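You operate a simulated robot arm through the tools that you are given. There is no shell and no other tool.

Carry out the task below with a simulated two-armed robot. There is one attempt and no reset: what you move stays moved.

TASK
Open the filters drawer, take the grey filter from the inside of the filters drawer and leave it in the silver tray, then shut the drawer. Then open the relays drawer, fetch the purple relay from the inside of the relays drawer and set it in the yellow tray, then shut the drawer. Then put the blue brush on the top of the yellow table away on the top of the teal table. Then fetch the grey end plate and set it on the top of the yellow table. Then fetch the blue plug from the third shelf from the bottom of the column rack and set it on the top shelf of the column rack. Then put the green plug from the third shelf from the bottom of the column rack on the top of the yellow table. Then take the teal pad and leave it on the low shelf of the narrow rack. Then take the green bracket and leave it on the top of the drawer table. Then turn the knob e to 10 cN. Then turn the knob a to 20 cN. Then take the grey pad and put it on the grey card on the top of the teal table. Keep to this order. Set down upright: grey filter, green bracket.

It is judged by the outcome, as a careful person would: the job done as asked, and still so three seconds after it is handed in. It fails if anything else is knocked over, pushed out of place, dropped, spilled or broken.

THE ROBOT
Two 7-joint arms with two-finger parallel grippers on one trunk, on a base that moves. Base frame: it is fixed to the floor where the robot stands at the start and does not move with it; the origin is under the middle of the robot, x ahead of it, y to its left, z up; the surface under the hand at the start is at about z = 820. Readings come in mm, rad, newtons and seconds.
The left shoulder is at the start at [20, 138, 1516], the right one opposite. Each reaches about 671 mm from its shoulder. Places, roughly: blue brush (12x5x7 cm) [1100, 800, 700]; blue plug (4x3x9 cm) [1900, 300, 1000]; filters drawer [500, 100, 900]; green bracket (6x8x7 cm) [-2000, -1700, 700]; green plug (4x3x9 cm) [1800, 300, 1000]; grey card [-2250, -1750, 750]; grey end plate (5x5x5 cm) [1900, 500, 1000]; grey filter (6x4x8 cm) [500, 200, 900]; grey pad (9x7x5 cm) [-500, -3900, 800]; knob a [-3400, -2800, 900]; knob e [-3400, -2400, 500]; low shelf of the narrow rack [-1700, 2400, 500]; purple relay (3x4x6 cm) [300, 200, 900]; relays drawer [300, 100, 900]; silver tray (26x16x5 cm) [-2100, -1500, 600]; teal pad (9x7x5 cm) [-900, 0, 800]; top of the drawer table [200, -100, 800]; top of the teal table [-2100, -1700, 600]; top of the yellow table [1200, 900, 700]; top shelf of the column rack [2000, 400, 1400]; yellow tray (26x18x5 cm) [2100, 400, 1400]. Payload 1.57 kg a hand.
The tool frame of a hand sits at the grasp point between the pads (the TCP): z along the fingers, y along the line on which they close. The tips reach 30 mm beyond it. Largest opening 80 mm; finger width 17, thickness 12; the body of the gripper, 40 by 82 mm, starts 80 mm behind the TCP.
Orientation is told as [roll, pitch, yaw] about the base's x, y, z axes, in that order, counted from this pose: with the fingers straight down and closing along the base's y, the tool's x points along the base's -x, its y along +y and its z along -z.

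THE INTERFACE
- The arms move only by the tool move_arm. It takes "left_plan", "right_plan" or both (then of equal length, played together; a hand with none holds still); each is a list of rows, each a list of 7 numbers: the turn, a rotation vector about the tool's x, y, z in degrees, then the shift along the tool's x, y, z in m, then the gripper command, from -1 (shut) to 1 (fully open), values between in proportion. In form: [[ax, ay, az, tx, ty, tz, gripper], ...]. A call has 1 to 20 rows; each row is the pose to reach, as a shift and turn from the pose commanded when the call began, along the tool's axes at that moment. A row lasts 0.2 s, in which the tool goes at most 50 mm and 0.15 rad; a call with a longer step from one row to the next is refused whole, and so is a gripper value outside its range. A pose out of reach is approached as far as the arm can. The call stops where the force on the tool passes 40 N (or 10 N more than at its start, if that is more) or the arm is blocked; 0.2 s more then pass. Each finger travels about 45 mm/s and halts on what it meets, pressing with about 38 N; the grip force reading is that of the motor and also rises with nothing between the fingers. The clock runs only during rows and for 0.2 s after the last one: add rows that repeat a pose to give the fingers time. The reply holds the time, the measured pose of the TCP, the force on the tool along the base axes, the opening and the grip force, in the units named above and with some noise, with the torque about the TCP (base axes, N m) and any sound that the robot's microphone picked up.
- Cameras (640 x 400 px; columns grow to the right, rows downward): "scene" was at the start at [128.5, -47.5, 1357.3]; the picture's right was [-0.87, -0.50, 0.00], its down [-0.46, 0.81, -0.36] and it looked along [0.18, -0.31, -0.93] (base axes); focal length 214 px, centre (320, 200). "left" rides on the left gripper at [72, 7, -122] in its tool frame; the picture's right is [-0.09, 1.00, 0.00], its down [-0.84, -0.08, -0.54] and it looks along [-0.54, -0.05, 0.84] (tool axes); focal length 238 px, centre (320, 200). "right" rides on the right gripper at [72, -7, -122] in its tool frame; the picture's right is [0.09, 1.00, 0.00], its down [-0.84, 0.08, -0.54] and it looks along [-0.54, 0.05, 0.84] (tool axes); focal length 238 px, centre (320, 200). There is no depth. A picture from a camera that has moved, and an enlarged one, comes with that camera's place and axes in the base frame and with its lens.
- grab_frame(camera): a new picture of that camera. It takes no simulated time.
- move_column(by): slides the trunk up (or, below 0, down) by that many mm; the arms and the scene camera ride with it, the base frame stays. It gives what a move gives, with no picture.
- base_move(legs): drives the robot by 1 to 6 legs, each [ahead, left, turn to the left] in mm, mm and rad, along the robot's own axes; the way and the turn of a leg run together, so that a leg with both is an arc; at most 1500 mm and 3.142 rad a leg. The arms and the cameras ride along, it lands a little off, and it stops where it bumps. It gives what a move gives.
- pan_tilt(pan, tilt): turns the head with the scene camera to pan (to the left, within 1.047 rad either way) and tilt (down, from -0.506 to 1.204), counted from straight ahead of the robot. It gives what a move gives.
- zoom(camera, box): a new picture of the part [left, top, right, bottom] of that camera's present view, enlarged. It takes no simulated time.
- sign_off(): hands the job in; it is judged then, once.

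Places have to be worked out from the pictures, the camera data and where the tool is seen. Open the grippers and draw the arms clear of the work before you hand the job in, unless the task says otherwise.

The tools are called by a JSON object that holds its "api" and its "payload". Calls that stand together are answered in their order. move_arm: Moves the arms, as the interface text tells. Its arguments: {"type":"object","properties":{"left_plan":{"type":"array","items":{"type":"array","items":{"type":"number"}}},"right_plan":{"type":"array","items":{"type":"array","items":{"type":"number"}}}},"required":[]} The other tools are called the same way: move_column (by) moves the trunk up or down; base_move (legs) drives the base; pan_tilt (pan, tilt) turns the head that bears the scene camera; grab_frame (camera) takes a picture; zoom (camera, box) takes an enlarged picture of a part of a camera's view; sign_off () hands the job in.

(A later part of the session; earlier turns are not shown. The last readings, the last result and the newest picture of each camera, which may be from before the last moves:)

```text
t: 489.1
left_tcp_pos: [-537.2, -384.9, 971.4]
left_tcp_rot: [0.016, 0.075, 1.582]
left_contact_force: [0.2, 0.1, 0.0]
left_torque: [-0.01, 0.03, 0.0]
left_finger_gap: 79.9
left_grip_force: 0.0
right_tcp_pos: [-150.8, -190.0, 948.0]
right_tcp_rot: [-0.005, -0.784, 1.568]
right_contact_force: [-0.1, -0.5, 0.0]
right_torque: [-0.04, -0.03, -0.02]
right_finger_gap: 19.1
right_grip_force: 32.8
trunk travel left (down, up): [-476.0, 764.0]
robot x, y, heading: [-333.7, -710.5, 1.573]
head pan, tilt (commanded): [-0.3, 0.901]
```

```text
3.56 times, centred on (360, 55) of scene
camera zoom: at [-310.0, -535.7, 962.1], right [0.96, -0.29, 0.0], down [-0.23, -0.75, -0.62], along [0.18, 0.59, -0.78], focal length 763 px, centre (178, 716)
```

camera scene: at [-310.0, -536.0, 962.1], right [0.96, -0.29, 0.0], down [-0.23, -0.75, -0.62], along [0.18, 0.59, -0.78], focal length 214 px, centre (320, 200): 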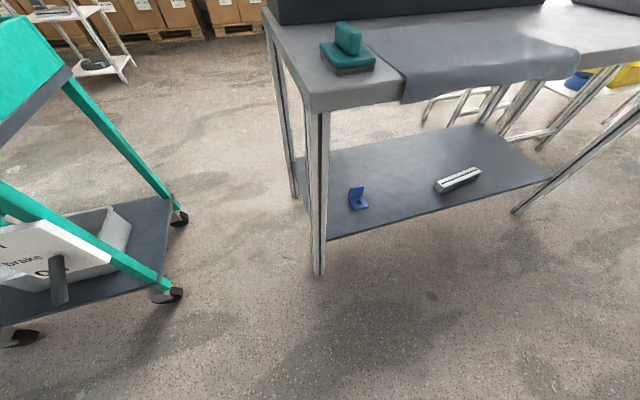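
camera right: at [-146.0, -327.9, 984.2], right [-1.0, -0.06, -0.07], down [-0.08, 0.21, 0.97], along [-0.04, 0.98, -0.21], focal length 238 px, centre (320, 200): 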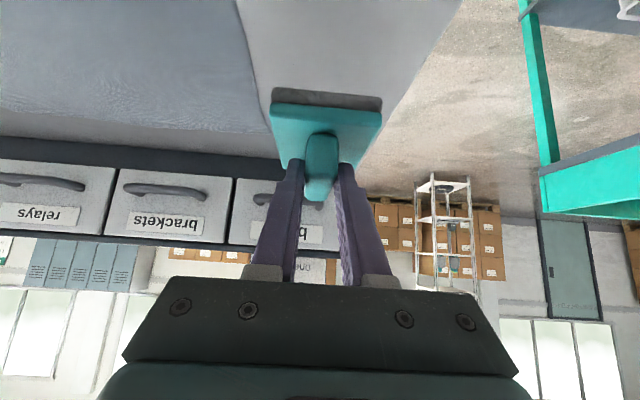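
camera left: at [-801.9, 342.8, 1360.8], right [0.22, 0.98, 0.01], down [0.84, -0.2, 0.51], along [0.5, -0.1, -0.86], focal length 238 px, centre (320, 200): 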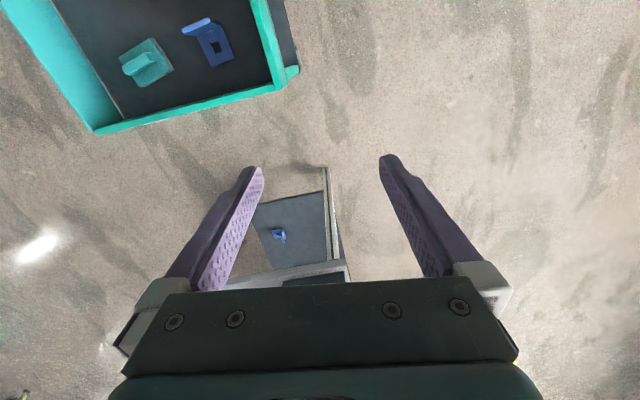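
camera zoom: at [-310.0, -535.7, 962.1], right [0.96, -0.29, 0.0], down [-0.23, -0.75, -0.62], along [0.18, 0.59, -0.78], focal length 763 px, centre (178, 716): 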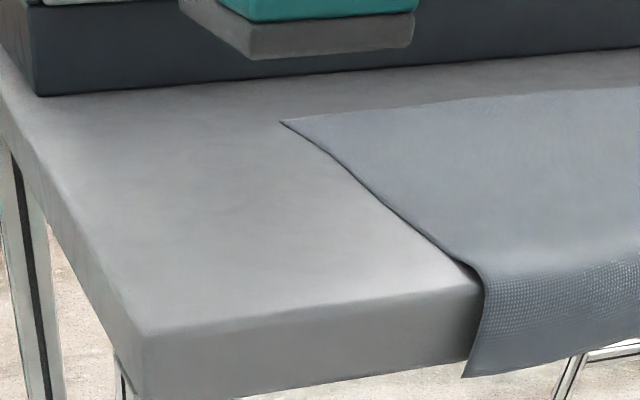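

The pad is lifted level with the tilted hand. I raise the trunk and drive around the cart and cones panel toward the narrow rack.

{"api": "move_column", "payload": {"by": 300}}

{"api": "base_move", "payload": {"legs": [[0, 370, 0], [1150, 0, 0], [1150, 0, 0], [0, 1200, 0]]}}

{"api": "pan_tilt", "payload": {"pan": 0.0, "tilt": 0.6}}

{"api": "grab_frame", "payload": {"camera": "scene"}}

{"api": "grab_frame", "payload": {"camera": "right"}}

```text
t: 492.1
left_tcp_pos: [-536.2, -384.7, 1271.9]
left_tcp_rot: [0.017, 0.075, 1.583]
left_contact_force: [0.2, 0.1, 0.2]
left_torque: [-0.02, -0.03, 0.04]
left_finger_gap: 80.2
left_grip_force: 0.0
right_tcp_pos: [-151.1, -189.9, 1248.7]
right_tcp_rot: [-0.006, -0.785, 1.568]
right_contact_force: [-0.6, -0.1, -1.1]
right_torque: [-0.01, -0.01, 0.01]
right_finger_gap: 19.3
right_grip_force: 33.1
trunk travel left (down, up): [-776.0, 464.0]
robot x, y, heading: [-332.1, -706.3, 1.571]
head pan, tilt (commanded): [-0.3, 0.901]
```

```text
t: 511.1
left_tcp_pos: [-2121.7, 1905.2, 1270.2]
left_tcp_rot: [0.015, 0.076, 1.589]
left_contact_force: [-0.6, -0.1, 0.0]
left_torque: [-0.02, 0.01, 0.02]
left_finger_gap: 79.8
left_grip_force: 0.0
right_tcp_pos: [-1738.1, 2101.7, 1246.5]
right_tcp_rot: [-0.005, -0.784, 1.575]
right_contact_force: [0.4, 0.6, -0.5]
right_torque: [-0.04, 0.01, 0.01]
right_finger_gap: 3.9
right_grip_force: 0.0
trunk travel left (down, up): [-776.0, 464.0]
robot x, y, heading: [-1915.3, 1579.8, 1.582]
head pan, tilt (commanded): [-0.3, 0.901]
```

```text
t: 511.9
left_tcp_pos: [-2121.1, 1904.4, 1270.3]
left_tcp_rot: [0.014, 0.077, 1.589]
left_contact_force: [0.8, -1.1, 0.1]
left_torque: [0.03, -0.03, -0.02]
left_finger_gap: 80.0
left_grip_force: 0.1
right_tcp_pos: [-1736.9, 2100.6, 1247.7]
right_tcp_rot: [-0.004, -0.784, 1.574]
right_contact_force: [-0.4, 0.6, -0.1]
right_torque: [0.02, 0.01, 0.01]
right_finger_gap: 4.0
right_grip_force: 0.0
trunk travel left (down, up): [-776.0, 464.0]
robot x, y, heading: [-1916.4, 1578.9, 1.578]
head pan, tilt (commanded): [0.0, 0.6]
```

```text
taken
camera scene: at [-1916.1, 1771.2, 1286.8], right [1.0, 0.01, 0.0], down [0.01, -0.57, -0.82], along [-0.01, 0.82, -0.57], focal length 214 px, centre (320, 200)
```

scene: 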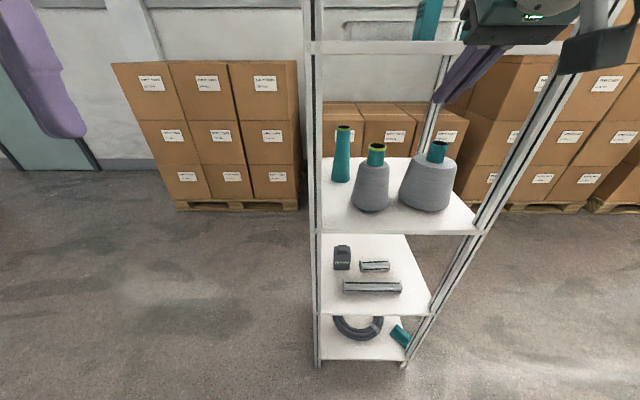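

```text
taken
camera right: at [-1731.4, 1964.5, 1284.0], right [-1.0, -0.07, -0.07], down [-0.08, 0.21, 0.97], along [-0.05, 0.98, -0.21], focal length 238 px, centre (320, 200)
```

right: 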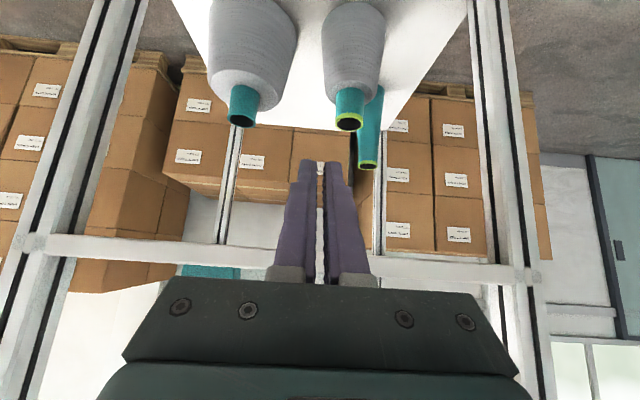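

The gripper reads 4 mm with no grip force: the pad slipped out somewhere on the way. I look around for it along the path I came.

{"api": "pan_tilt", "payload": {"pan": -1.0, "tilt": 0.7}}

{"api": "grab_frame", "payload": {"camera": "scene"}}

```text
t: 513.2
left_tcp_pos: [-2122.2, 1904.1, 1270.8]
left_tcp_rot: [0.017, 0.075, 1.59]
left_contact_force: [0.3, -0.7, -0.3]
left_torque: [0.0, -0.05, 0.01]
left_finger_gap: 80.0
left_grip_force: 0.0
right_tcp_pos: [-1737.9, 2101.9, 1246.1]
right_tcp_rot: [-0.005, -0.783, 1.575]
right_contact_force: [0.6, -0.2, -0.3]
right_torque: [0.01, -0.02, 0.02]
right_finger_gap: 4.0
right_grip_force: 0.0
trunk travel left (down, up): [-776.0, 464.0]
robot x, y, heading: [-1915.0, 1583.3, 1.588]
head pan, tilt (commanded): [-1.0, 0.7]
```

```text
taken
camera scene: at [-1844.2, 1729.7, 1278.3], right [0.55, -0.83, 0.0], down [-0.54, -0.35, -0.77], along [0.64, 0.42, -0.64], focal length 214 px, centre (320, 200)
```

scene: 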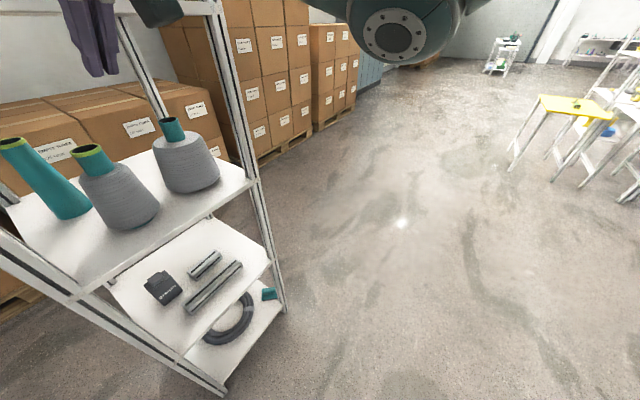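

I zoom on the small teal thing on the bottom shelf and the floor to see whether it is the pad.

{"api": "zoom", "payload": {"camera": "scene", "box": [140, 230, 320, 360]}}

{"api": "base_move", "payload": {"legs": [[0, 0, -2.0]]}}

{"api": "pan_tilt", "payload": {"pan": 0.0, "tilt": 0.5}}

{"api": "grab_frame", "payload": {"camera": "scene"}}

```text
3.08 times, centred on (230, 295) of scene
camera zoom: at [-1844.2, 1729.7, 1278.3], right [0.55, -0.83, 0.0], down [-0.54, -0.35, -0.77], along [0.64, 0.42, -0.64], focal length 660 px, centre (597, -92)
```

zoom: 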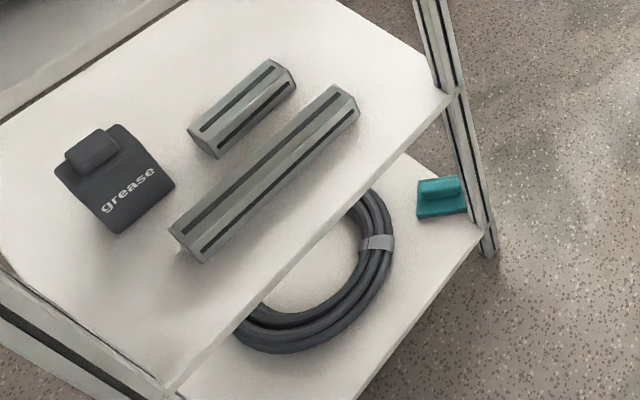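

```text
t: 518.3
left_tcp_pos: [-1535.7, 1642.7, 1271.0]
left_tcp_rot: [0.016, 0.075, -0.393]
left_contact_force: [-0.3, 0.0, -1.0]
left_torque: [-0.01, 0.04, -0.03]
left_finger_gap: 79.7
left_grip_force: 0.1
right_tcp_pos: [-1507.3, 1212.0, 1246.1]
right_tcp_rot: [-0.005, -0.784, -0.407]
right_contact_force: [0.4, -0.8, -0.5]
right_torque: [0.02, -0.01, 0.02]
right_finger_gap: 3.9
right_grip_force: 0.1
trunk travel left (down, up): [-776.0, 464.0]
robot x, y, heading: [-1914.6, 1583.8, -0.403]
head pan, tilt (commanded): [-1.0, 0.7]
```

```text
t: 519.6
left_tcp_pos: [-1535.9, 1644.2, 1270.2]
left_tcp_rot: [0.016, 0.073, -0.392]
left_contact_force: [0.3, 0.1, -0.4]
left_torque: [0.02, -0.02, 0.02]
left_finger_gap: 80.0
left_grip_force: 0.1
right_tcp_pos: [-1509.8, 1212.8, 1246.5]
right_tcp_rot: [-0.008, -0.783, -0.408]
right_contact_force: [0.0, 0.6, -0.4]
right_torque: [-0.01, 0.0, -0.02]
right_finger_gap: 4.0
right_grip_force: 0.0
trunk travel left (down, up): [-776.0, 464.0]
robot x, y, heading: [-1915.6, 1580.8, -0.399]
head pan, tilt (commanded): [0.0, 0.499]
```

```text
taken
camera scene: at [-1738.1, 1508.8, 1296.0], right [-0.39, -0.92, 0.0], down [-0.44, 0.19, -0.88], along [0.81, -0.34, -0.48], focal length 214 px, centre (320, 200)
```

scene: 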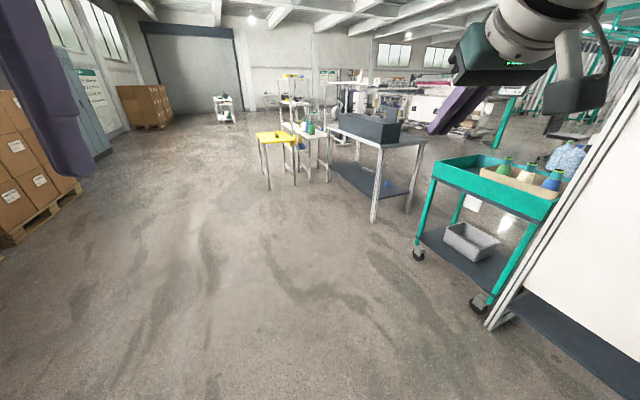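

A 9 cm teal pad with a ridge lies on the rack's bottom shelf at its front-right corner; none is on the floor, so mine was probably knocked off by the rack's post during the sideways leg and landed there. I turn back, staying farther from the rack, to examine it.

{"api": "base_move", "payload": {"legs": [[0, 0, 1.97], [-300, 0, 0]]}}

{"api": "pan_tilt", "payload": {"pan": -0.3, "tilt": 0.6}}

{"api": "grab_frame", "payload": {"camera": "scene"}}

{"api": "zoom", "payload": {"camera": "scene", "box": [200, 180, 420, 340]}}

```text
t: 526.4
left_tcp_pos: [-2118.1, 1608.1, 1270.6]
left_tcp_rot: [0.015, 0.075, 1.586]
left_contact_force: [-0.5, 0.0, 0.6]
left_torque: [-0.02, 0.02, 0.03]
left_finger_gap: 79.7
left_grip_force: 0.0
right_tcp_pos: [-1733.6, 1803.4, 1247.9]
right_tcp_rot: [-0.005, -0.785, 1.571]
right_contact_force: [0.0, 0.5, -0.6]
right_torque: [0.01, 0.0, -0.01]
right_finger_gap: 4.3
right_grip_force: 0.1
trunk travel left (down, up): [-776.0, 464.0]
robot x, y, heading: [-1909.9, 1284.0, 1.58]
head pan, tilt (commanded): [0.0, 0.499]
```

```text
t: 527.1
left_tcp_pos: [-2118.9, 1606.5, 1270.6]
left_tcp_rot: [0.018, 0.077, 1.586]
left_contact_force: [0.5, 0.0, 0.1]
left_torque: [-0.02, 0.01, 0.01]
left_finger_gap: 80.1
left_grip_force: 0.0
right_tcp_pos: [-1734.3, 1802.7, 1247.3]
right_tcp_rot: [-0.006, -0.785, 1.574]
right_contact_force: [-0.3, -0.5, 0.6]
right_torque: [0.02, -0.01, 0.02]
right_finger_gap: 4.1
right_grip_force: 0.0
trunk travel left (down, up): [-776.0, 464.0]
robot x, y, heading: [-1913.9, 1286.4, 1.576]
head pan, tilt (commanded): [-0.3, 0.6]
```

```text
taken
camera scene: at [-1886.5, 1469.4, 1286.9], right [0.96, -0.29, 0.0], down [-0.16, -0.54, -0.83], along [0.24, 0.79, -0.56], focal length 214 px, centre (320, 200)
```

scene: 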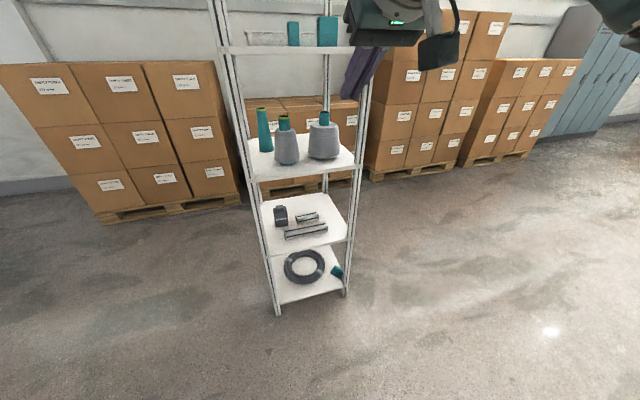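

```text
2.50 times, centred on (310, 260) of scene
camera zoom: at [-1886.5, 1469.4, 1286.9], right [0.96, -0.29, 0.0], down [-0.16, -0.54, -0.83], along [0.24, 0.79, -0.56], focal length 536 px, centre (345, 50)
```

zoom: 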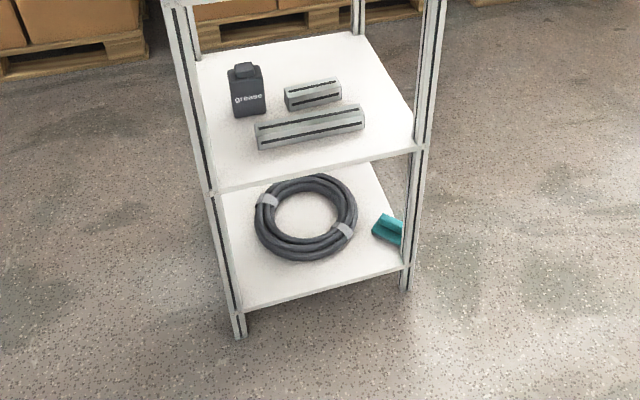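

The pad sits on the bottom shelf at its east edge, around (-1518,2291), z≈95–110. I'll approach it from the east side: drive around at a safe distance and face west.

{"api": "base_move", "payload": {"legs": [[0, -1260, 0], [830, 0, 0], [0, 0, 1.566]]}}

{"api": "move_column", "payload": {"by": -300}}

{"api": "pan_tilt", "payload": {"pan": -0.3, "tilt": 0.7}}

{"api": "grab_frame", "payload": {"camera": "scene"}}

{"api": "zoom", "payload": {"camera": "scene", "box": [280, 180, 460, 340]}}

```text
t: 541.3
left_tcp_pos: [-978.9, 1911.8, 1270.0]
left_tcp_rot: [0.018, 0.075, 3.134]
left_contact_force: [-0.2, -0.4, -0.1]
left_torque: [0.01, -0.02, 0.01]
left_finger_gap: 80.2
left_grip_force: 0.0
right_tcp_pos: [-1165.7, 2300.4, 1247.3]
right_tcp_rot: [-0.004, -0.785, 3.117]
right_contact_force: [-0.7, 0.9, 0.2]
right_torque: [0.02, -0.02, -0.01]
right_finger_gap: 3.8
right_grip_force: 0.1
trunk travel left (down, up): [-776.0, 464.0]
robot x, y, heading: [-650.2, 2112.6, 3.126]
head pan, tilt (commanded): [-0.3, 0.6]
```

```text
t: 544.3
left_tcp_pos: [-978.8, 1911.8, 969.6]
left_tcp_rot: [0.018, 0.077, 3.132]
left_contact_force: [-0.2, -0.4, 0.6]
left_torque: [-0.01, 0.03, 0.01]
left_finger_gap: 80.1
left_grip_force: 0.0
right_tcp_pos: [-1167.3, 2301.4, 948.6]
right_tcp_rot: [-0.004, -0.783, 3.116]
right_contact_force: [0.1, -1.1, 1.1]
right_torque: [-0.03, 0.0, -0.01]
right_finger_gap: 3.9
right_grip_force: 0.1
trunk travel left (down, up): [-476.0, 764.0]
robot x, y, heading: [-651.9, 2110.3, 3.123]
head pan, tilt (commanded): [-0.3, 0.6]
```

```text
t: 545.0
left_tcp_pos: [-978.2, 1911.5, 970.8]
left_tcp_rot: [0.018, 0.077, 3.133]
left_contact_force: [-0.5, 0.5, -0.4]
left_torque: [0.01, 0.02, 0.03]
left_finger_gap: 80.0
left_grip_force: 0.0
right_tcp_pos: [-1166.5, 2301.7, 946.5]
right_tcp_rot: [-0.004, -0.785, 3.117]
right_contact_force: [-0.2, -0.4, 1.7]
right_torque: [-0.03, 0.03, 0.0]
right_finger_gap: 3.9
right_grip_force: 0.0
trunk travel left (down, up): [-476.0, 764.0]
robot x, y, heading: [-650.6, 2111.0, 3.125]
head pan, tilt (commanded): [-0.3, 0.7]
```

```text
taken
camera scene: at [-831.0, 2138.9, 978.3], right [0.31, 0.95, 0.0], down [0.61, -0.2, -0.77], along [-0.73, 0.24, -0.64], focal length 214 px, centre (320, 200)
```

scene: 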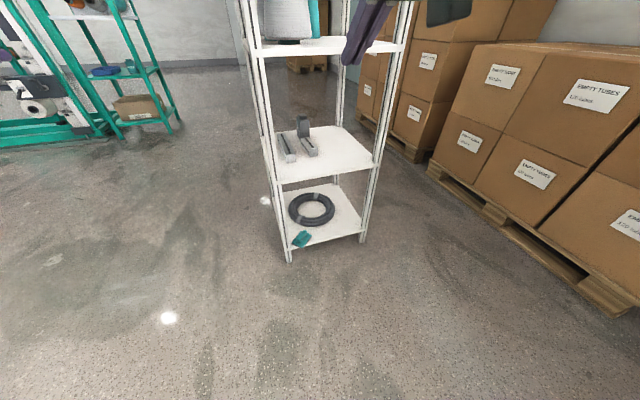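

```text
2.50 times, centred on (370, 260) of scene
camera zoom: at [-831.0, 2138.9, 978.3], right [0.31, 0.95, 0.0], down [0.61, -0.2, -0.77], along [-0.73, 0.24, -0.64], focal length 536 px, centre (195, 50)
```

zoom: 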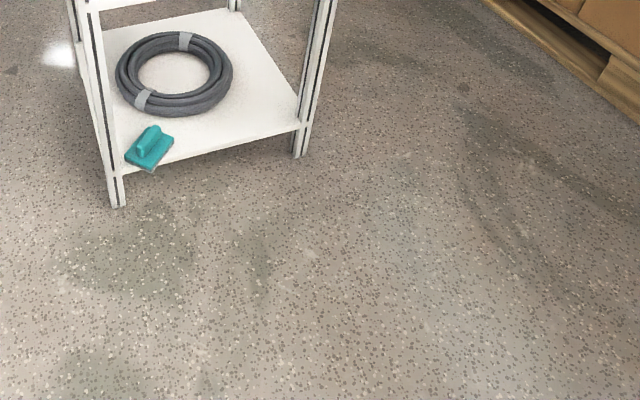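

The pad lies ridge-up on the bottom shelf near the SE post, its ridge at ≈127°. I'll reach it from the east-south-east with the tilted hand (forward direction ≈150°). I lower the trunk almost fully and bring the hand down in free space first.

{"api": "move_column", "payload": {"by": -400}}

{"api": "move_column", "payload": {"by": -60}}

{"api": "move_arm", "payload": {"right_plan": [[4.2, 0, 4.2, 0.02, 0, -0.015, 0.2], [8.4, 0, 8.4, 0.04, 0, -0.03, 0.6], [12.6, 0, 12.6, 0.06, 0, -0.03, 1], [16.8, 0, 16.8, 0.08, 0, -0.03, 1], [21.2, 0, 21.2, 0.1, 0, -0.02, 1]]}}

{"api": "grab_frame", "payload": {"camera": "right"}}

{"api": "grab_frame", "payload": {"camera": "scene"}}

```text
t: 548.8
left_tcp_pos: [-979.3, 1910.6, 570.8]
left_tcp_rot: [0.016, 0.077, 3.133]
left_contact_force: [0.2, -0.6, -0.6]
left_torque: [0.02, -0.01, -0.01]
left_finger_gap: 80.0
left_grip_force: 0.1
right_tcp_pos: [-1166.1, 2301.2, 547.7]
right_tcp_rot: [-0.003, -0.785, 3.115]
right_contact_force: [0.5, 0.0, -0.1]
right_torque: [0.04, 0.01, 0.01]
right_finger_gap: 3.9
right_grip_force: 0.1
trunk travel left (down, up): [-76.0, 1164.0]
robot x, y, heading: [-650.6, 2109.0, 3.122]
head pan, tilt (commanded): [-0.3, 0.7]
```

```text
t: 549.8
left_tcp_pos: [-979.8, 1913.1, 510.1]
left_tcp_rot: [0.016, 0.076, 3.132]
left_contact_force: [-0.6, -0.9, -0.3]
left_torque: [-0.01, 0.01, -0.01]
left_finger_gap: 80.3
left_grip_force: 0.1
right_tcp_pos: [-1165.5, 2300.7, 488.3]
right_tcp_rot: [-0.004, -0.784, 3.117]
right_contact_force: [-0.4, 0.4, 0.4]
right_torque: [-0.01, 0.0, 0.01]
right_finger_gap: 4.2
right_grip_force: 0.2
trunk travel left (down, up): [-16.0, 1224.0]
robot x, y, heading: [-654.5, 2111.8, 3.125]
head pan, tilt (commanded): [-0.3, 0.7]
```

```text
t: 551.0
left_tcp_pos: [-979.3, 1910.5, 511.7]
left_tcp_rot: [0.017, 0.076, 3.133]
left_contact_force: [0.3, -0.1, 0.1]
left_torque: [-0.01, 0.0, -0.01]
left_finger_gap: 80.3
left_grip_force: 0.0
right_tcp_pos: [-1079.8, 2297.8, 431.0]
right_tcp_rot: [-0.003, -0.788, 2.593]
right_contact_force: [-0.2, -0.5, 0.3]
right_torque: [0.0, -0.01, 0.01]
right_finger_gap: 79.8
right_grip_force: 0.1
trunk travel left (down, up): [-16.0, 1224.0]
robot x, y, heading: [-652.5, 2109.3, 3.129]
head pan, tilt (commanded): [-0.3, 0.7]
```

```text
taken
camera right: at [-960.0, 2231.6, 467.5], right [-0.47, -0.88, -0.07], down [-0.22, 0.04, 0.97], along [-0.86, 0.47, -0.21], focal length 238 px, centre (320, 200)
```

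right: 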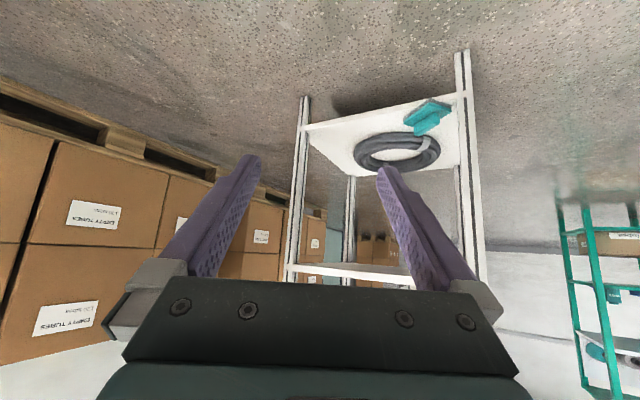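

```text
taken
camera scene: at [-830.6, 2138.2, 518.2], right [0.31, 0.95, 0.0], down [0.61, -0.2, -0.76], along [-0.73, 0.24, -0.64], focal length 214 px, centre (320, 200)
```

scene: 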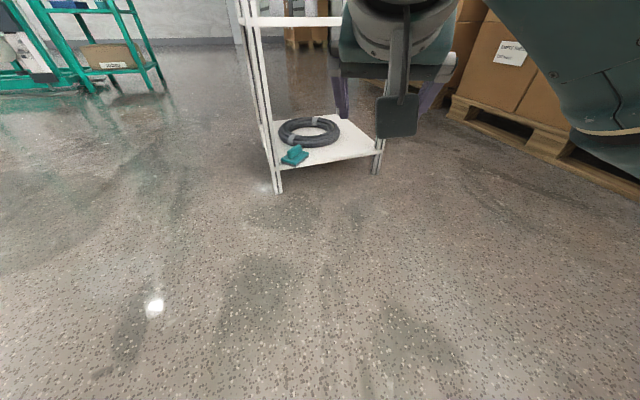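

I zoom in on the pad from the hand camera and the head camera.

{"api": "zoom", "payload": {"camera": "right", "box": [370, 70, 490, 170]}}

{"api": "zoom", "payload": {"camera": "scene", "box": [250, 110, 350, 200]}}

```text
4.00 times, centred on (430, 120) of right
camera zoom: at [-960.0, 2231.6, 467.5], right [-0.47, -0.88, -0.07], down [-0.22, 0.04, 0.97], along [-0.86, 0.47, -0.21], focal length 953 px, centre (-120, 520)
```

zoom: 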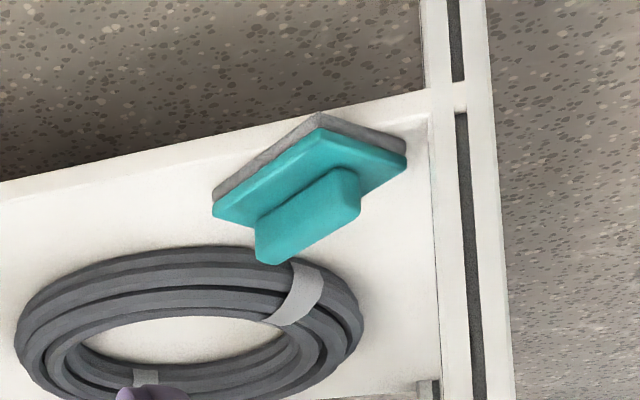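

```text
4.44 times, centred on (300, 155) of scene
camera zoom: at [-830.6, 2138.2, 518.2], right [0.31, 0.95, 0.0], down [0.61, -0.2, -0.76], along [-0.73, 0.24, -0.64], focal length 953 px, centre (409, 400)
```

zoom: 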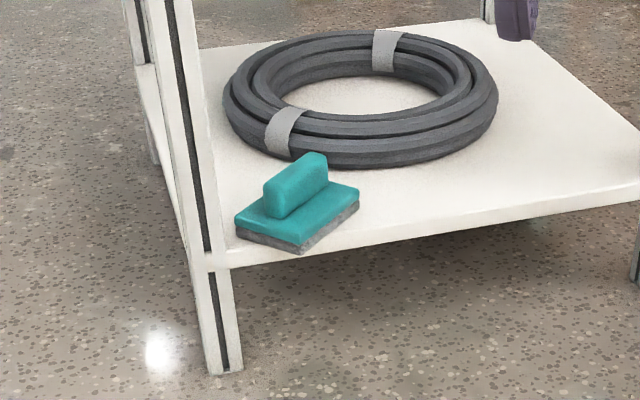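

The pad is about 55 mm clear of the cable coil; ridge direction ≈134°, centre ≈(-1563,2278). I'll come in with forward direction 160° and a 60° tilt, which clears the SE post and lets the ridge align while closing. First I shape the hand pose in free space.

{"api": "move_column", "payload": {"by": -14}}

{"api": "move_arm", "payload": {"right_plan": [[-1.4, -2.5, -1.4, 0.04, -0.007, 0.008, 1], [-2.8, -5, -2.8, 0.08, -0.014, 0.016, 1], [-4.2, -7.5, -4.2, 0.12, -0.021, 0.024, 1], [-5.6, -10, -5.6, 0.16, -0.028, 0.032, 1], [-7, -12.5, -7, 0.2, -0.036, 0.04, 1], [-8, -15, -8, 0.235, -0.042, 0.046, 1], [-8, -15, -8, 0.25, -0.047, 0.05, 1]]}}

{"api": "grab_frame", "payload": {"camera": "scene"}}

```text
t: 551.6
left_tcp_pos: [-978.6, 1911.9, 496.6]
left_tcp_rot: [0.019, 0.077, 3.133]
left_contact_force: [-0.1, 0.1, -0.1]
left_torque: [-0.02, 0.0, 0.01]
left_finger_gap: 80.2
left_grip_force: 0.1
right_tcp_pos: [-1080.9, 2298.7, 416.5]
right_tcp_rot: [-0.007, -0.787, 2.597]
right_contact_force: [0.2, 0.0, 0.5]
right_torque: [-0.01, 0.02, 0.0]
right_finger_gap: 79.9
right_grip_force: 0.0
trunk travel left (down, up): [-2.0, 1238.0]
robot x, y, heading: [-654.6, 2109.5, 3.128]
head pan, tilt (commanded): [-0.3, 0.7]
```

```text
t: 553.2
left_tcp_pos: [-978.5, 1912.6, 497.7]
left_tcp_rot: [0.017, 0.076, 3.133]
left_contact_force: [0.1, 1.3, 0.0]
left_torque: [0.01, 0.02, 0.02]
left_finger_gap: 79.9
left_grip_force: 0.0
right_tcp_pos: [-935.8, 2265.4, 204.5]
right_tcp_rot: [-0.055, -1.045, 2.835]
right_contact_force: [0.1, 0.8, 0.7]
right_torque: [-0.02, 0.0, 0.0]
right_finger_gap: 80.2
right_grip_force: 0.1
trunk travel left (down, up): [-2.0, 1238.0]
robot x, y, heading: [-651.0, 2112.7, 3.126]
head pan, tilt (commanded): [-0.3, 0.7]
```

```text
taken
camera scene: at [-830.9, 2138.9, 504.3], right [0.31, 0.95, 0.0], down [0.61, -0.2, -0.76], along [-0.73, 0.24, -0.64], focal length 214 px, centre (320, 200)
```

scene: 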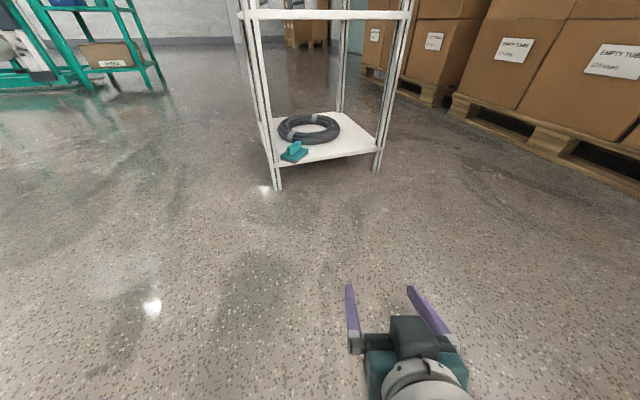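

The hand shape is right (tilt 60°, yaw ≈162°, slight roll to fix). I fix the roll and drive so the hand starts about 130 mm in front of the pad.

{"api": "move_arm", "payload": {"right_plan": [[-1.6, 0, 0, 0, 0, 0, 1], [-3.15, 0, 0, 0, 0, 0, 0.9]]}}

{"api": "base_move", "payload": {"legs": [[490, 30, 0]]}}

{"api": "grab_frame", "payload": {"camera": "right"}}

{"api": "grab_frame", "payload": {"camera": "scene"}}

```text
t: 553.8
left_tcp_pos: [-979.8, 1912.3, 497.4]
left_tcp_rot: [0.015, 0.077, 3.131]
left_contact_force: [-0.2, 0.2, -0.1]
left_torque: [-0.02, 0.01, 0.01]
left_finger_gap: 80.1
left_grip_force: 0.0
right_tcp_pos: [-935.3, 2265.8, 205.8]
right_tcp_rot: [-0.003, -1.045, 2.837]
right_contact_force: [0.1, 0.1, 1.0]
right_torque: [0.0, 0.01, -0.02]
right_finger_gap: 76.0
right_grip_force: 0.1
trunk travel left (down, up): [-2.0, 1238.0]
robot x, y, heading: [-651.0, 2108.2, 3.124]
head pan, tilt (commanded): [-0.3, 0.7]
```

```text
t: 556.7
left_tcp_pos: [-1466.9, 1890.1, 497.2]
left_tcp_rot: [0.019, 0.076, 3.131]
left_contact_force: [-0.3, -0.3, 0.4]
left_torque: [0.0, 0.01, 0.02]
left_finger_gap: 80.0
left_grip_force: 0.1
right_tcp_pos: [-1423.1, 2244.2, 204.2]
right_tcp_rot: [-0.004, -1.044, 2.835]
right_contact_force: [0.3, -0.2, 0.6]
right_torque: [-0.03, -0.01, 0.0]
right_finger_gap: 76.0
right_grip_force: 0.1
trunk travel left (down, up): [-2.0, 1238.0]
robot x, y, heading: [-1139.0, 2090.8, 3.125]
head pan, tilt (commanded): [-0.3, 0.7]
```

```text
taken
camera right: at [-1285.7, 2207.1, 205.3], right [-0.26, -0.96, -0.08], down [0.02, -0.09, 1.0], along [-0.97, 0.26, 0.04], focal length 238 px, centre (320, 200)
```

right: 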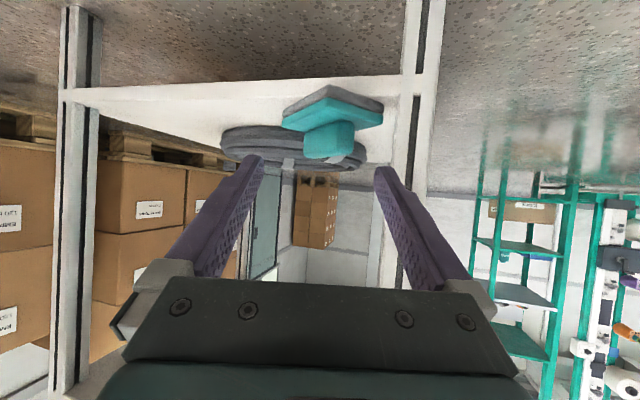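

```text
taken
camera scene: at [-1318.8, 2117.2, 504.1], right [0.31, 0.95, 0.0], down [0.61, -0.2, -0.76], along [-0.73, 0.24, -0.64], focal length 214 px, centre (320, 200)
```

scene: 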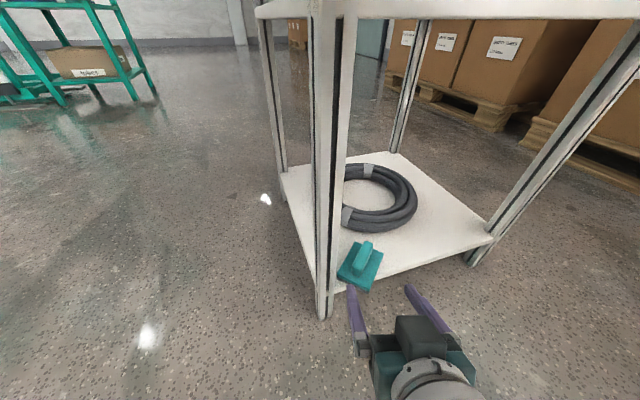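

The ridge is about 40° off from my hand direction, so I'll first nudge the pad: with closed fingertips I push the north-east side of its base near the north corner, turning it counter-clockwise. I move the closed fingers to the starting point.

{"api": "move_arm", "payload": {"right_plan": [[0, 0, 0, 0, -0.02, 0, 0.3], [0, 0, 0, 0, -0.037, 0, -0.3], [0, 0, 0, 0, -0.037, 0.02, -1], [0, 0, 0, 0.02, -0.037, 0.045, -1], [0, 0, 0, 0.035, -0.037, 0.07, -1], [0, 0, 0, 0.0407, -0.037, 0.085, -1]]}}

{"api": "grab_frame", "payload": {"camera": "right"}}

{"api": "zoom", "payload": {"camera": "scene", "box": [300, 200, 460, 330]}}

```text
t: 558.1
left_tcp_pos: [-1469.6, 1890.5, 497.5]
left_tcp_rot: [0.017, 0.075, 3.13]
left_contact_force: [-0.3, -0.6, 0.2]
left_torque: [0.0, -0.02, -0.02]
left_finger_gap: 80.1
left_grip_force: 0.0
right_tcp_pos: [-1464.6, 2295.1, 128.2]
right_tcp_rot: [-0.001, -1.048, 2.834]
right_contact_force: [0.2, -0.1, 0.0]
right_torque: [-0.04, -0.03, -0.06]
right_finger_gap: 0.0
right_grip_force: 21.4
trunk travel left (down, up): [-2.0, 1238.0]
robot x, y, heading: [-1143.8, 2090.5, 3.125]
head pan, tilt (commanded): [-0.3, 0.7]
```

```text
taken
camera right: at [-1328.4, 2259.3, 127.2], right [-0.26, -0.96, -0.08], down [0.02, -0.09, 1.0], along [-0.97, 0.26, 0.05], focal length 238 px, centre (320, 200)
```

right: 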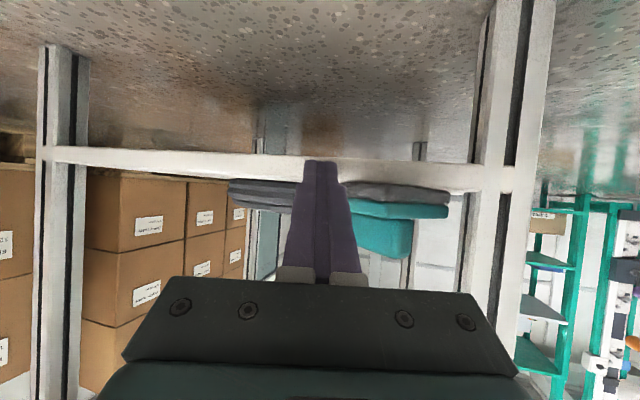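

```text
3.08 times, centred on (380, 265) of scene
camera zoom: at [-1321.1, 2117.2, 504.4], right [0.31, 0.95, 0.0], down [0.61, -0.2, -0.77], along [-0.73, 0.24, -0.64], focal length 660 px, centre (135, 0)
```

zoom: 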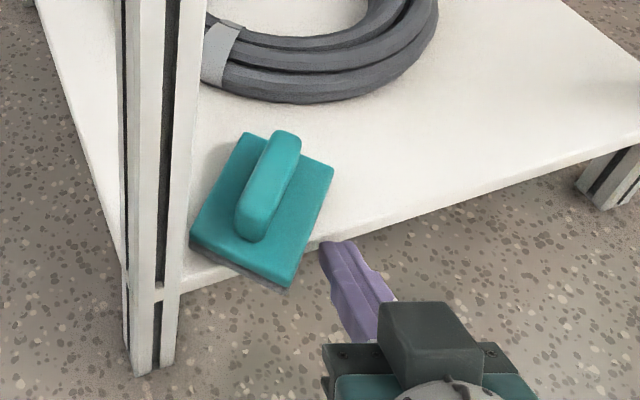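

The fingertip is beside the pad's north-east side. I advance 50 mm forward (slightly to the south) and look.

{"api": "move_arm", "payload": {"right_plan": [[0, 0, 0, -0.004, 0.006, 0.015, -1], [0, 0, 0, -0.012, 0.006, 0.03, -1], [0, 0, 0, -0.0215, 0.006, 0.0453, -1]]}}

{"api": "zoom", "payload": {"camera": "scene", "box": [300, 200, 460, 330]}}

```text
t: 558.6
left_tcp_pos: [-1458.2, 1890.6, 496.1]
left_tcp_rot: [0.018, 0.082, 3.129]
left_contact_force: [0.4, 0.2, 0.9]
left_torque: [0.0, -0.04, 0.02]
left_finger_gap: 79.8
left_grip_force: 0.1
right_tcp_pos: [-1466.5, 2295.6, 121.3]
right_tcp_rot: [-0.013, -1.036, 2.841]
right_contact_force: [21.3, -2.1, 14.7]
right_torque: [-0.02, 0.29, 0.1]
right_finger_gap: 0.1
right_grip_force: 21.4
trunk travel left (down, up): [-2.0, 1238.0]
robot x, y, heading: [-1137.7, 2088.9, 3.123]
head pan, tilt (commanded): [-0.3, 0.7]
stopped in row 2 (right hand): the force on the tool passed its limit at 47 N (the readings are from after the stop); the commanded pose is now the measured one
```

```text
3.08 times, centred on (380, 265) of scene
camera zoom: at [-1309.8, 2116.8, 503.4], right [0.31, 0.95, 0.0], down [0.62, -0.2, -0.76], along [-0.72, 0.24, -0.65], focal length 660 px, centre (135, 0)
```

zoom: 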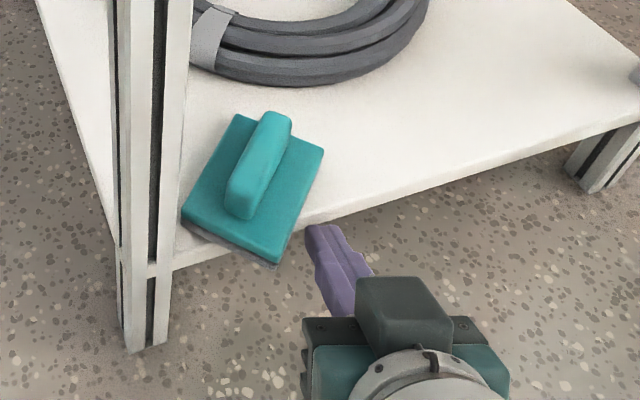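

The fingertip met the shelf's edge, so the shelf surface is a bit higher than I assumed. I back off, raise the tip by 17 mm and try the nudge again gently.

{"api": "move_arm", "payload": {"right_plan": [[0, 0, 0, 0.004, 0, -0.01, -1], [0, 0, 0, -0.008, 0, -0.022, -1], [0, 0, 0, -0.012, 0, -0.025, -1]]}}

{"api": "zoom", "payload": {"camera": "right", "box": [220, 120, 480, 280]}}

```text
t: 559.4
left_tcp_pos: [-1466.5, 1891.2, 497.3]
left_tcp_rot: [0.015, 0.077, 3.128]
left_contact_force: [0.6, -0.3, -0.5]
left_torque: [-0.02, 0.03, 0.03]
left_finger_gap: 80.1
left_grip_force: 0.1
right_tcp_pos: [-1464.7, 2290.3, 146.1]
right_tcp_rot: [-0.007, -1.047, 2.838]
right_contact_force: [0.0, 0.4, 0.6]
right_torque: [0.0, -0.02, 0.01]
right_finger_gap: 0.0
right_grip_force: 21.5
trunk travel left (down, up): [-2.0, 1238.0]
robot x, y, heading: [-1139.9, 2090.6, 3.123]
head pan, tilt (commanded): [-0.3, 0.7]
```

```text
2.46 times, centred on (350, 200) of right
camera zoom: at [-1329.0, 2253.6, 146.5], right [-0.26, -0.96, -0.08], down [0.02, -0.09, 1.0], along [-0.97, 0.26, 0.05], focal length 587 px, centre (246, 200)
```

zoom: 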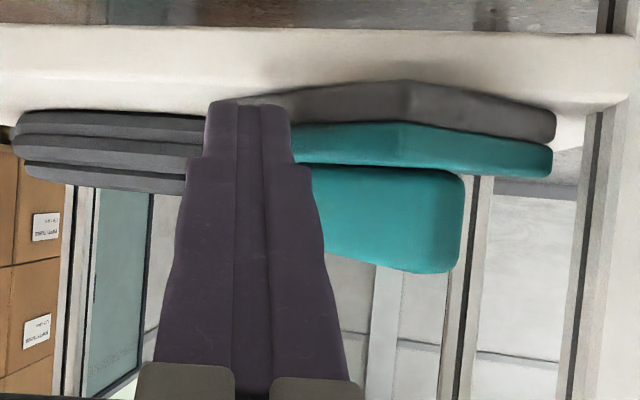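

From this grazing view the shelf top is z≈121, the pad's base 121–145 and ridge up to ≈171; my tip (z≈131) is now at the right height. I push forward in small steps.

{"api": "move_arm", "payload": {"right_plan": [[0, 0, 0, -0.0075, 0, 0.013, -1], [0, 0, 0, -0.0125, 0, 0.0217, -1], [0, 0, 0, -0.0175, 0, 0.0303, -1], [0, 0, 0, -0.0225, 0, 0.039, -1]]}}

{"api": "zoom", "payload": {"camera": "scene", "box": [300, 200, 460, 330]}}

```text
t: 560.4
left_tcp_pos: [-1467.5, 1891.5, 497.6]
left_tcp_rot: [0.017, 0.074, 3.129]
left_contact_force: [-0.3, -0.6, 0.0]
left_torque: [0.03, 0.01, -0.04]
left_finger_gap: 79.7
left_grip_force: 0.0
right_tcp_pos: [-1510.3, 2305.8, 147.0]
right_tcp_rot: [-0.005, -1.046, 2.837]
right_contact_force: [0.6, -0.6, -0.2]
right_torque: [0.0, -0.01, 0.0]
right_finger_gap: 0.0
right_grip_force: 20.8
trunk travel left (down, up): [-2.0, 1238.0]
robot x, y, heading: [-1140.0, 2090.7, 3.119]
head pan, tilt (commanded): [-0.3, 0.7]
```

```text
3.08 times, centred on (380, 265) of scene
camera zoom: at [-1320.4, 2117.2, 504.4], right [0.31, 0.95, 0.0], down [0.61, -0.2, -0.77], along [-0.73, 0.24, -0.64], focal length 660 px, centre (135, 0)
```

zoom: 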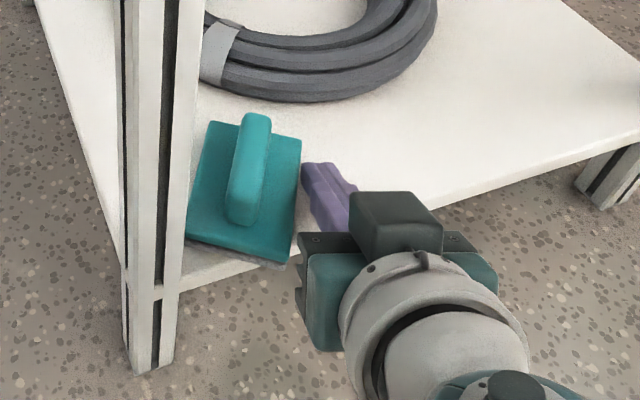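

The pad has turned to about 147° (centre ≈(-1533,2262)), only ~15° from my hand direction. I retract, open the fingers to ~52 mm and line up with the ridge from 100 mm back.

{"api": "move_arm", "payload": {"right_plan": [[0, 0, 0, 0.009, 0, -0.03, -1], [0, 0, 0, 0.009, 0, -0.0756, -1], [0, 0, 0, -0.008, 0.022, -0.09, -0.3], [0, 0, 0, -0.0246, 0.0445, -0.1035, 0.3], [0, 0, 0, -0.0246, 0.0445, -0.1035, 0.3], [0, 0, 0, -0.0246, 0.0445, -0.1035, 0.3]]}}

{"api": "grab_frame", "payload": {"camera": "right"}}

{"api": "zoom", "payload": {"camera": "scene", "box": [300, 200, 460, 330]}}

```text
t: 561.8
left_tcp_pos: [-1468.3, 1890.3, 497.1]
left_tcp_rot: [0.015, 0.074, 3.129]
left_contact_force: [-0.2, -0.4, 0.2]
left_torque: [-0.01, -0.02, -0.02]
left_finger_gap: 79.9
left_grip_force: 0.0
right_tcp_pos: [-1449.4, 2238.6, 219.4]
right_tcp_rot: [-0.006, -1.045, 2.839]
right_contact_force: [-0.6, 1.1, 0.4]
right_torque: [-0.01, 0.02, 0.0]
right_finger_gap: 51.8
right_grip_force: 0.1
trunk travel left (down, up): [-2.0, 1238.0]
robot x, y, heading: [-1140.7, 2085.0, 3.13]
head pan, tilt (commanded): [-0.3, 0.7]
```

```text
taken
camera right: at [-1312.1, 2201.2, 219.5], right [-0.26, -0.96, -0.08], down [0.02, -0.09, 1.0], along [-0.97, 0.26, 0.05], focal length 238 px, centre (320, 200)
```

right: 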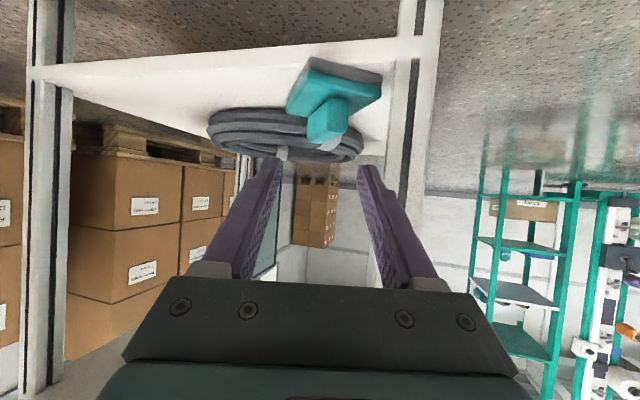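

```text
3.08 times, centred on (380, 265) of scene
camera zoom: at [-1319.9, 2117.3, 504.3], right [0.31, 0.95, 0.0], down [0.61, -0.2, -0.77], along [-0.73, 0.24, -0.64], focal length 660 px, centre (135, 0)
```

zoom: 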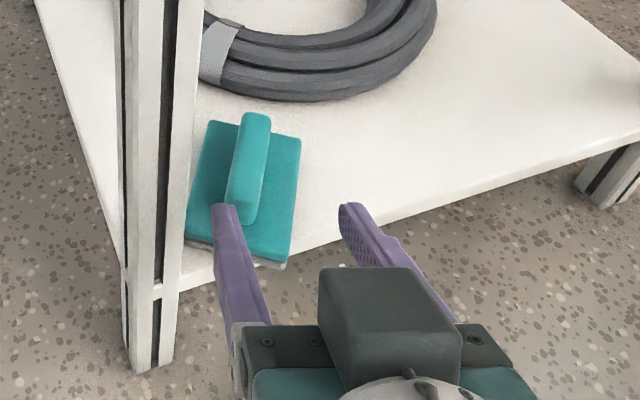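

Aligned. I advance 60 mm along the finger axis and check.

{"api": "move_arm", "payload": {"right_plan": [[0, 0, 0, 0, 0, 0.03, 0.3], [0, 0, 0, 0, 0, 0.06, 0.3]]}}

{"api": "grab_frame", "payload": {"camera": "right"}}

{"api": "zoom", "payload": {"camera": "scene", "box": [300, 200, 460, 330]}}

```text
t: 562.4
left_tcp_pos: [-1470.1, 1890.2, 496.5]
left_tcp_rot: [0.017, 0.075, 3.131]
left_contact_force: [0.0, 0.9, -0.4]
left_torque: [0.01, -0.03, 0.02]
left_finger_gap: 79.8
left_grip_force: 0.0
right_tcp_pos: [-1500.8, 2255.1, 190.0]
right_tcp_rot: [-0.008, -1.048, 2.837]
right_contact_force: [-0.2, 0.3, 0.5]
right_torque: [-0.02, -0.02, 0.02]
right_finger_gap: 51.9
right_grip_force: 0.0
trunk travel left (down, up): [-2.0, 1238.0]
robot x, y, heading: [-1142.8, 2084.8, 3.125]
head pan, tilt (commanded): [-0.3, 0.7]
```

```text
taken
camera right: at [-1363.4, 2218.1, 189.7], right [-0.26, -0.96, -0.08], down [0.02, -0.09, 1.0], along [-0.97, 0.26, 0.05], focal length 238 px, centre (320, 200)
```

right: 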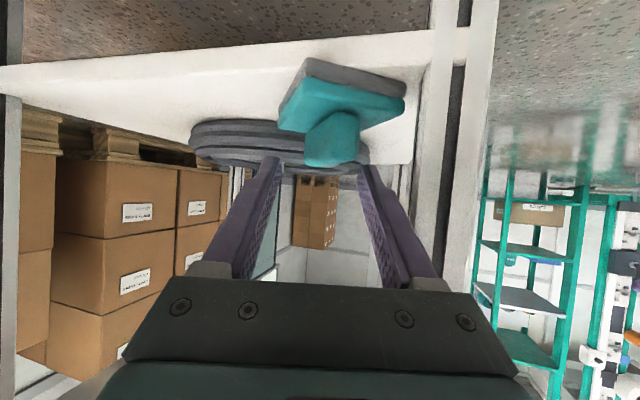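

```text
3.08 times, centred on (380, 265) of scene
camera zoom: at [-1321.4, 2117.3, 504.5], right [0.31, 0.95, 0.0], down [0.61, -0.2, -0.77], along [-0.73, 0.24, -0.64], focal length 660 px, centre (135, 0)
```

zoom: 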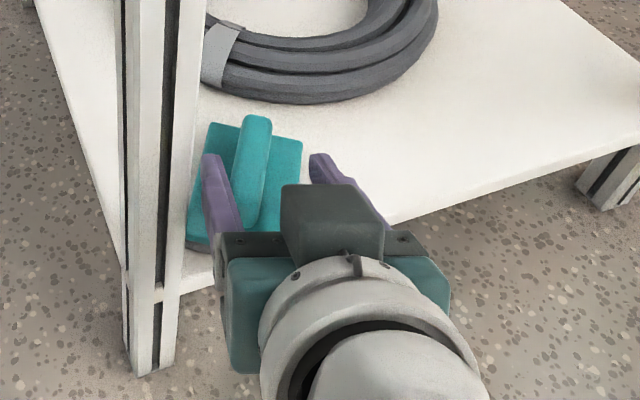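

The ridge sits between the fingers, slightly to the south. I shift 6 mm that way, advance the last 38 mm and close.

{"api": "move_arm", "payload": {"right_plan": [[0, 0, 0, 0, 0.004, 0.02, 0.3], [0, 0, 0, 0, 0.006, 0.037, 0.3]]}}

{"api": "zoom", "payload": {"camera": "right", "box": [220, 40, 440, 220]}}

{"api": "zoom", "payload": {"camera": "scene", "box": [300, 200, 460, 330]}}

```text
t: 563.0
left_tcp_pos: [-1470.3, 1890.4, 496.6]
left_tcp_rot: [0.015, 0.074, 3.129]
left_contact_force: [-0.9, -0.2, 0.0]
left_torque: [0.01, -0.02, -0.03]
left_finger_gap: 79.9
left_grip_force: 0.1
right_tcp_pos: [-1532.2, 2260.3, 171.0]
right_tcp_rot: [-0.005, -1.048, 2.834]
right_contact_force: [-0.1, -0.1, -0.3]
right_torque: [0.0, 0.01, 0.03]
right_finger_gap: 52.3
right_grip_force: 0.1
trunk travel left (down, up): [-2.0, 1238.0]
robot x, y, heading: [-1139.6, 2084.1, 3.125]
head pan, tilt (commanded): [-0.3, 0.7]
```

```text
2.22 times, centred on (330, 130) of right
camera zoom: at [-1395.9, 2222.2, 170.7], right [-0.26, -0.96, -0.08], down [0.02, -0.09, 1.0], along [-0.97, 0.26, 0.05], focal length 530 px, centre (298, 356)
```

zoom: 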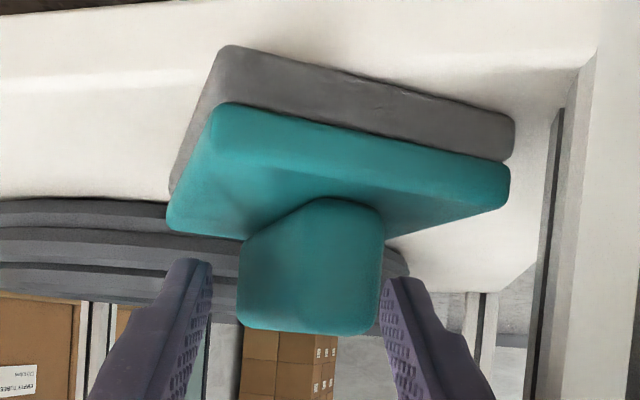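

```text
3.08 times, centred on (380, 265) of scene
camera zoom: at [-1321.3, 2117.4, 504.5], right [0.31, 0.95, 0.0], down [0.61, -0.2, -0.77], along [-0.73, 0.24, -0.64], focal length 660 px, centre (135, 0)
```

zoom: 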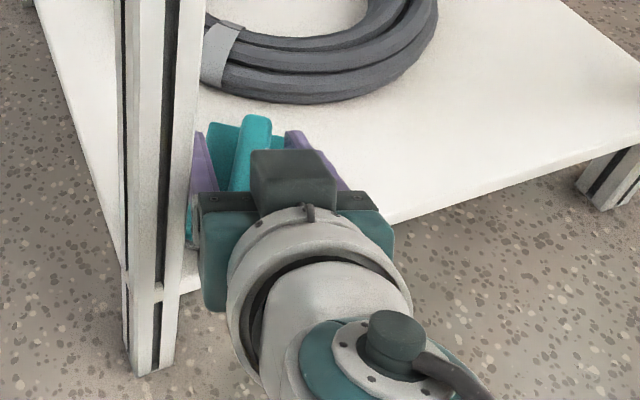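

The fingers overlap most of the ridge's height. I close firmly.

{"api": "move_arm", "payload": {"right_plan": [[0, 0, 0, 0, 0, 0.002, 0], [0, 0, 0, 0, 0, 0.002, -0.4], [0, 0, 0, 0, 0, 0.002, -0.8], [0, 0, 0, 0, 0, 0.002, -1], [0, 0, 0, 0, 0, 0.002, -1], [0, 0, 0, 0, 0, 0.002, -1]]}}

{"api": "zoom", "payload": {"camera": "right", "box": [220, 40, 440, 220]}}

```text
t: 564.4
left_tcp_pos: [-1469.3, 1890.0, 497.7]
left_tcp_rot: [0.016, 0.077, 3.131]
left_contact_force: [-0.3, -0.3, 0.0]
left_torque: [0.02, 0.02, -0.02]
left_finger_gap: 80.0
left_grip_force: 0.1
right_tcp_pos: [-1532.5, 2259.3, 169.6]
right_tcp_rot: [-0.005, -1.048, 2.837]
right_contact_force: [0.4, -0.1, 1.2]
right_torque: [0.03, 0.13, 0.02]
right_finger_gap: 19.2
right_grip_force: 33.6
trunk travel left (down, up): [-2.0, 1238.0]
robot x, y, heading: [-1140.2, 2088.7, 3.127]
head pan, tilt (commanded): [-0.3, 0.7]
```

```text
2.22 times, centred on (330, 130) of right
camera zoom: at [-1395.4, 2222.4, 169.5], right [-0.26, -0.96, -0.08], down [0.02, -0.09, 1.0], along [-0.97, 0.26, 0.05], focal length 530 px, centre (298, 356)
```

zoom: 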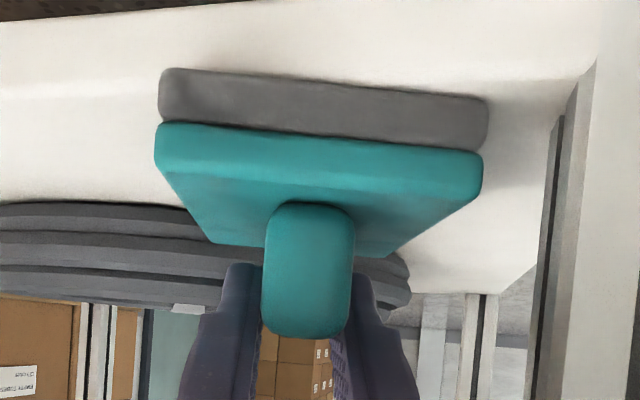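

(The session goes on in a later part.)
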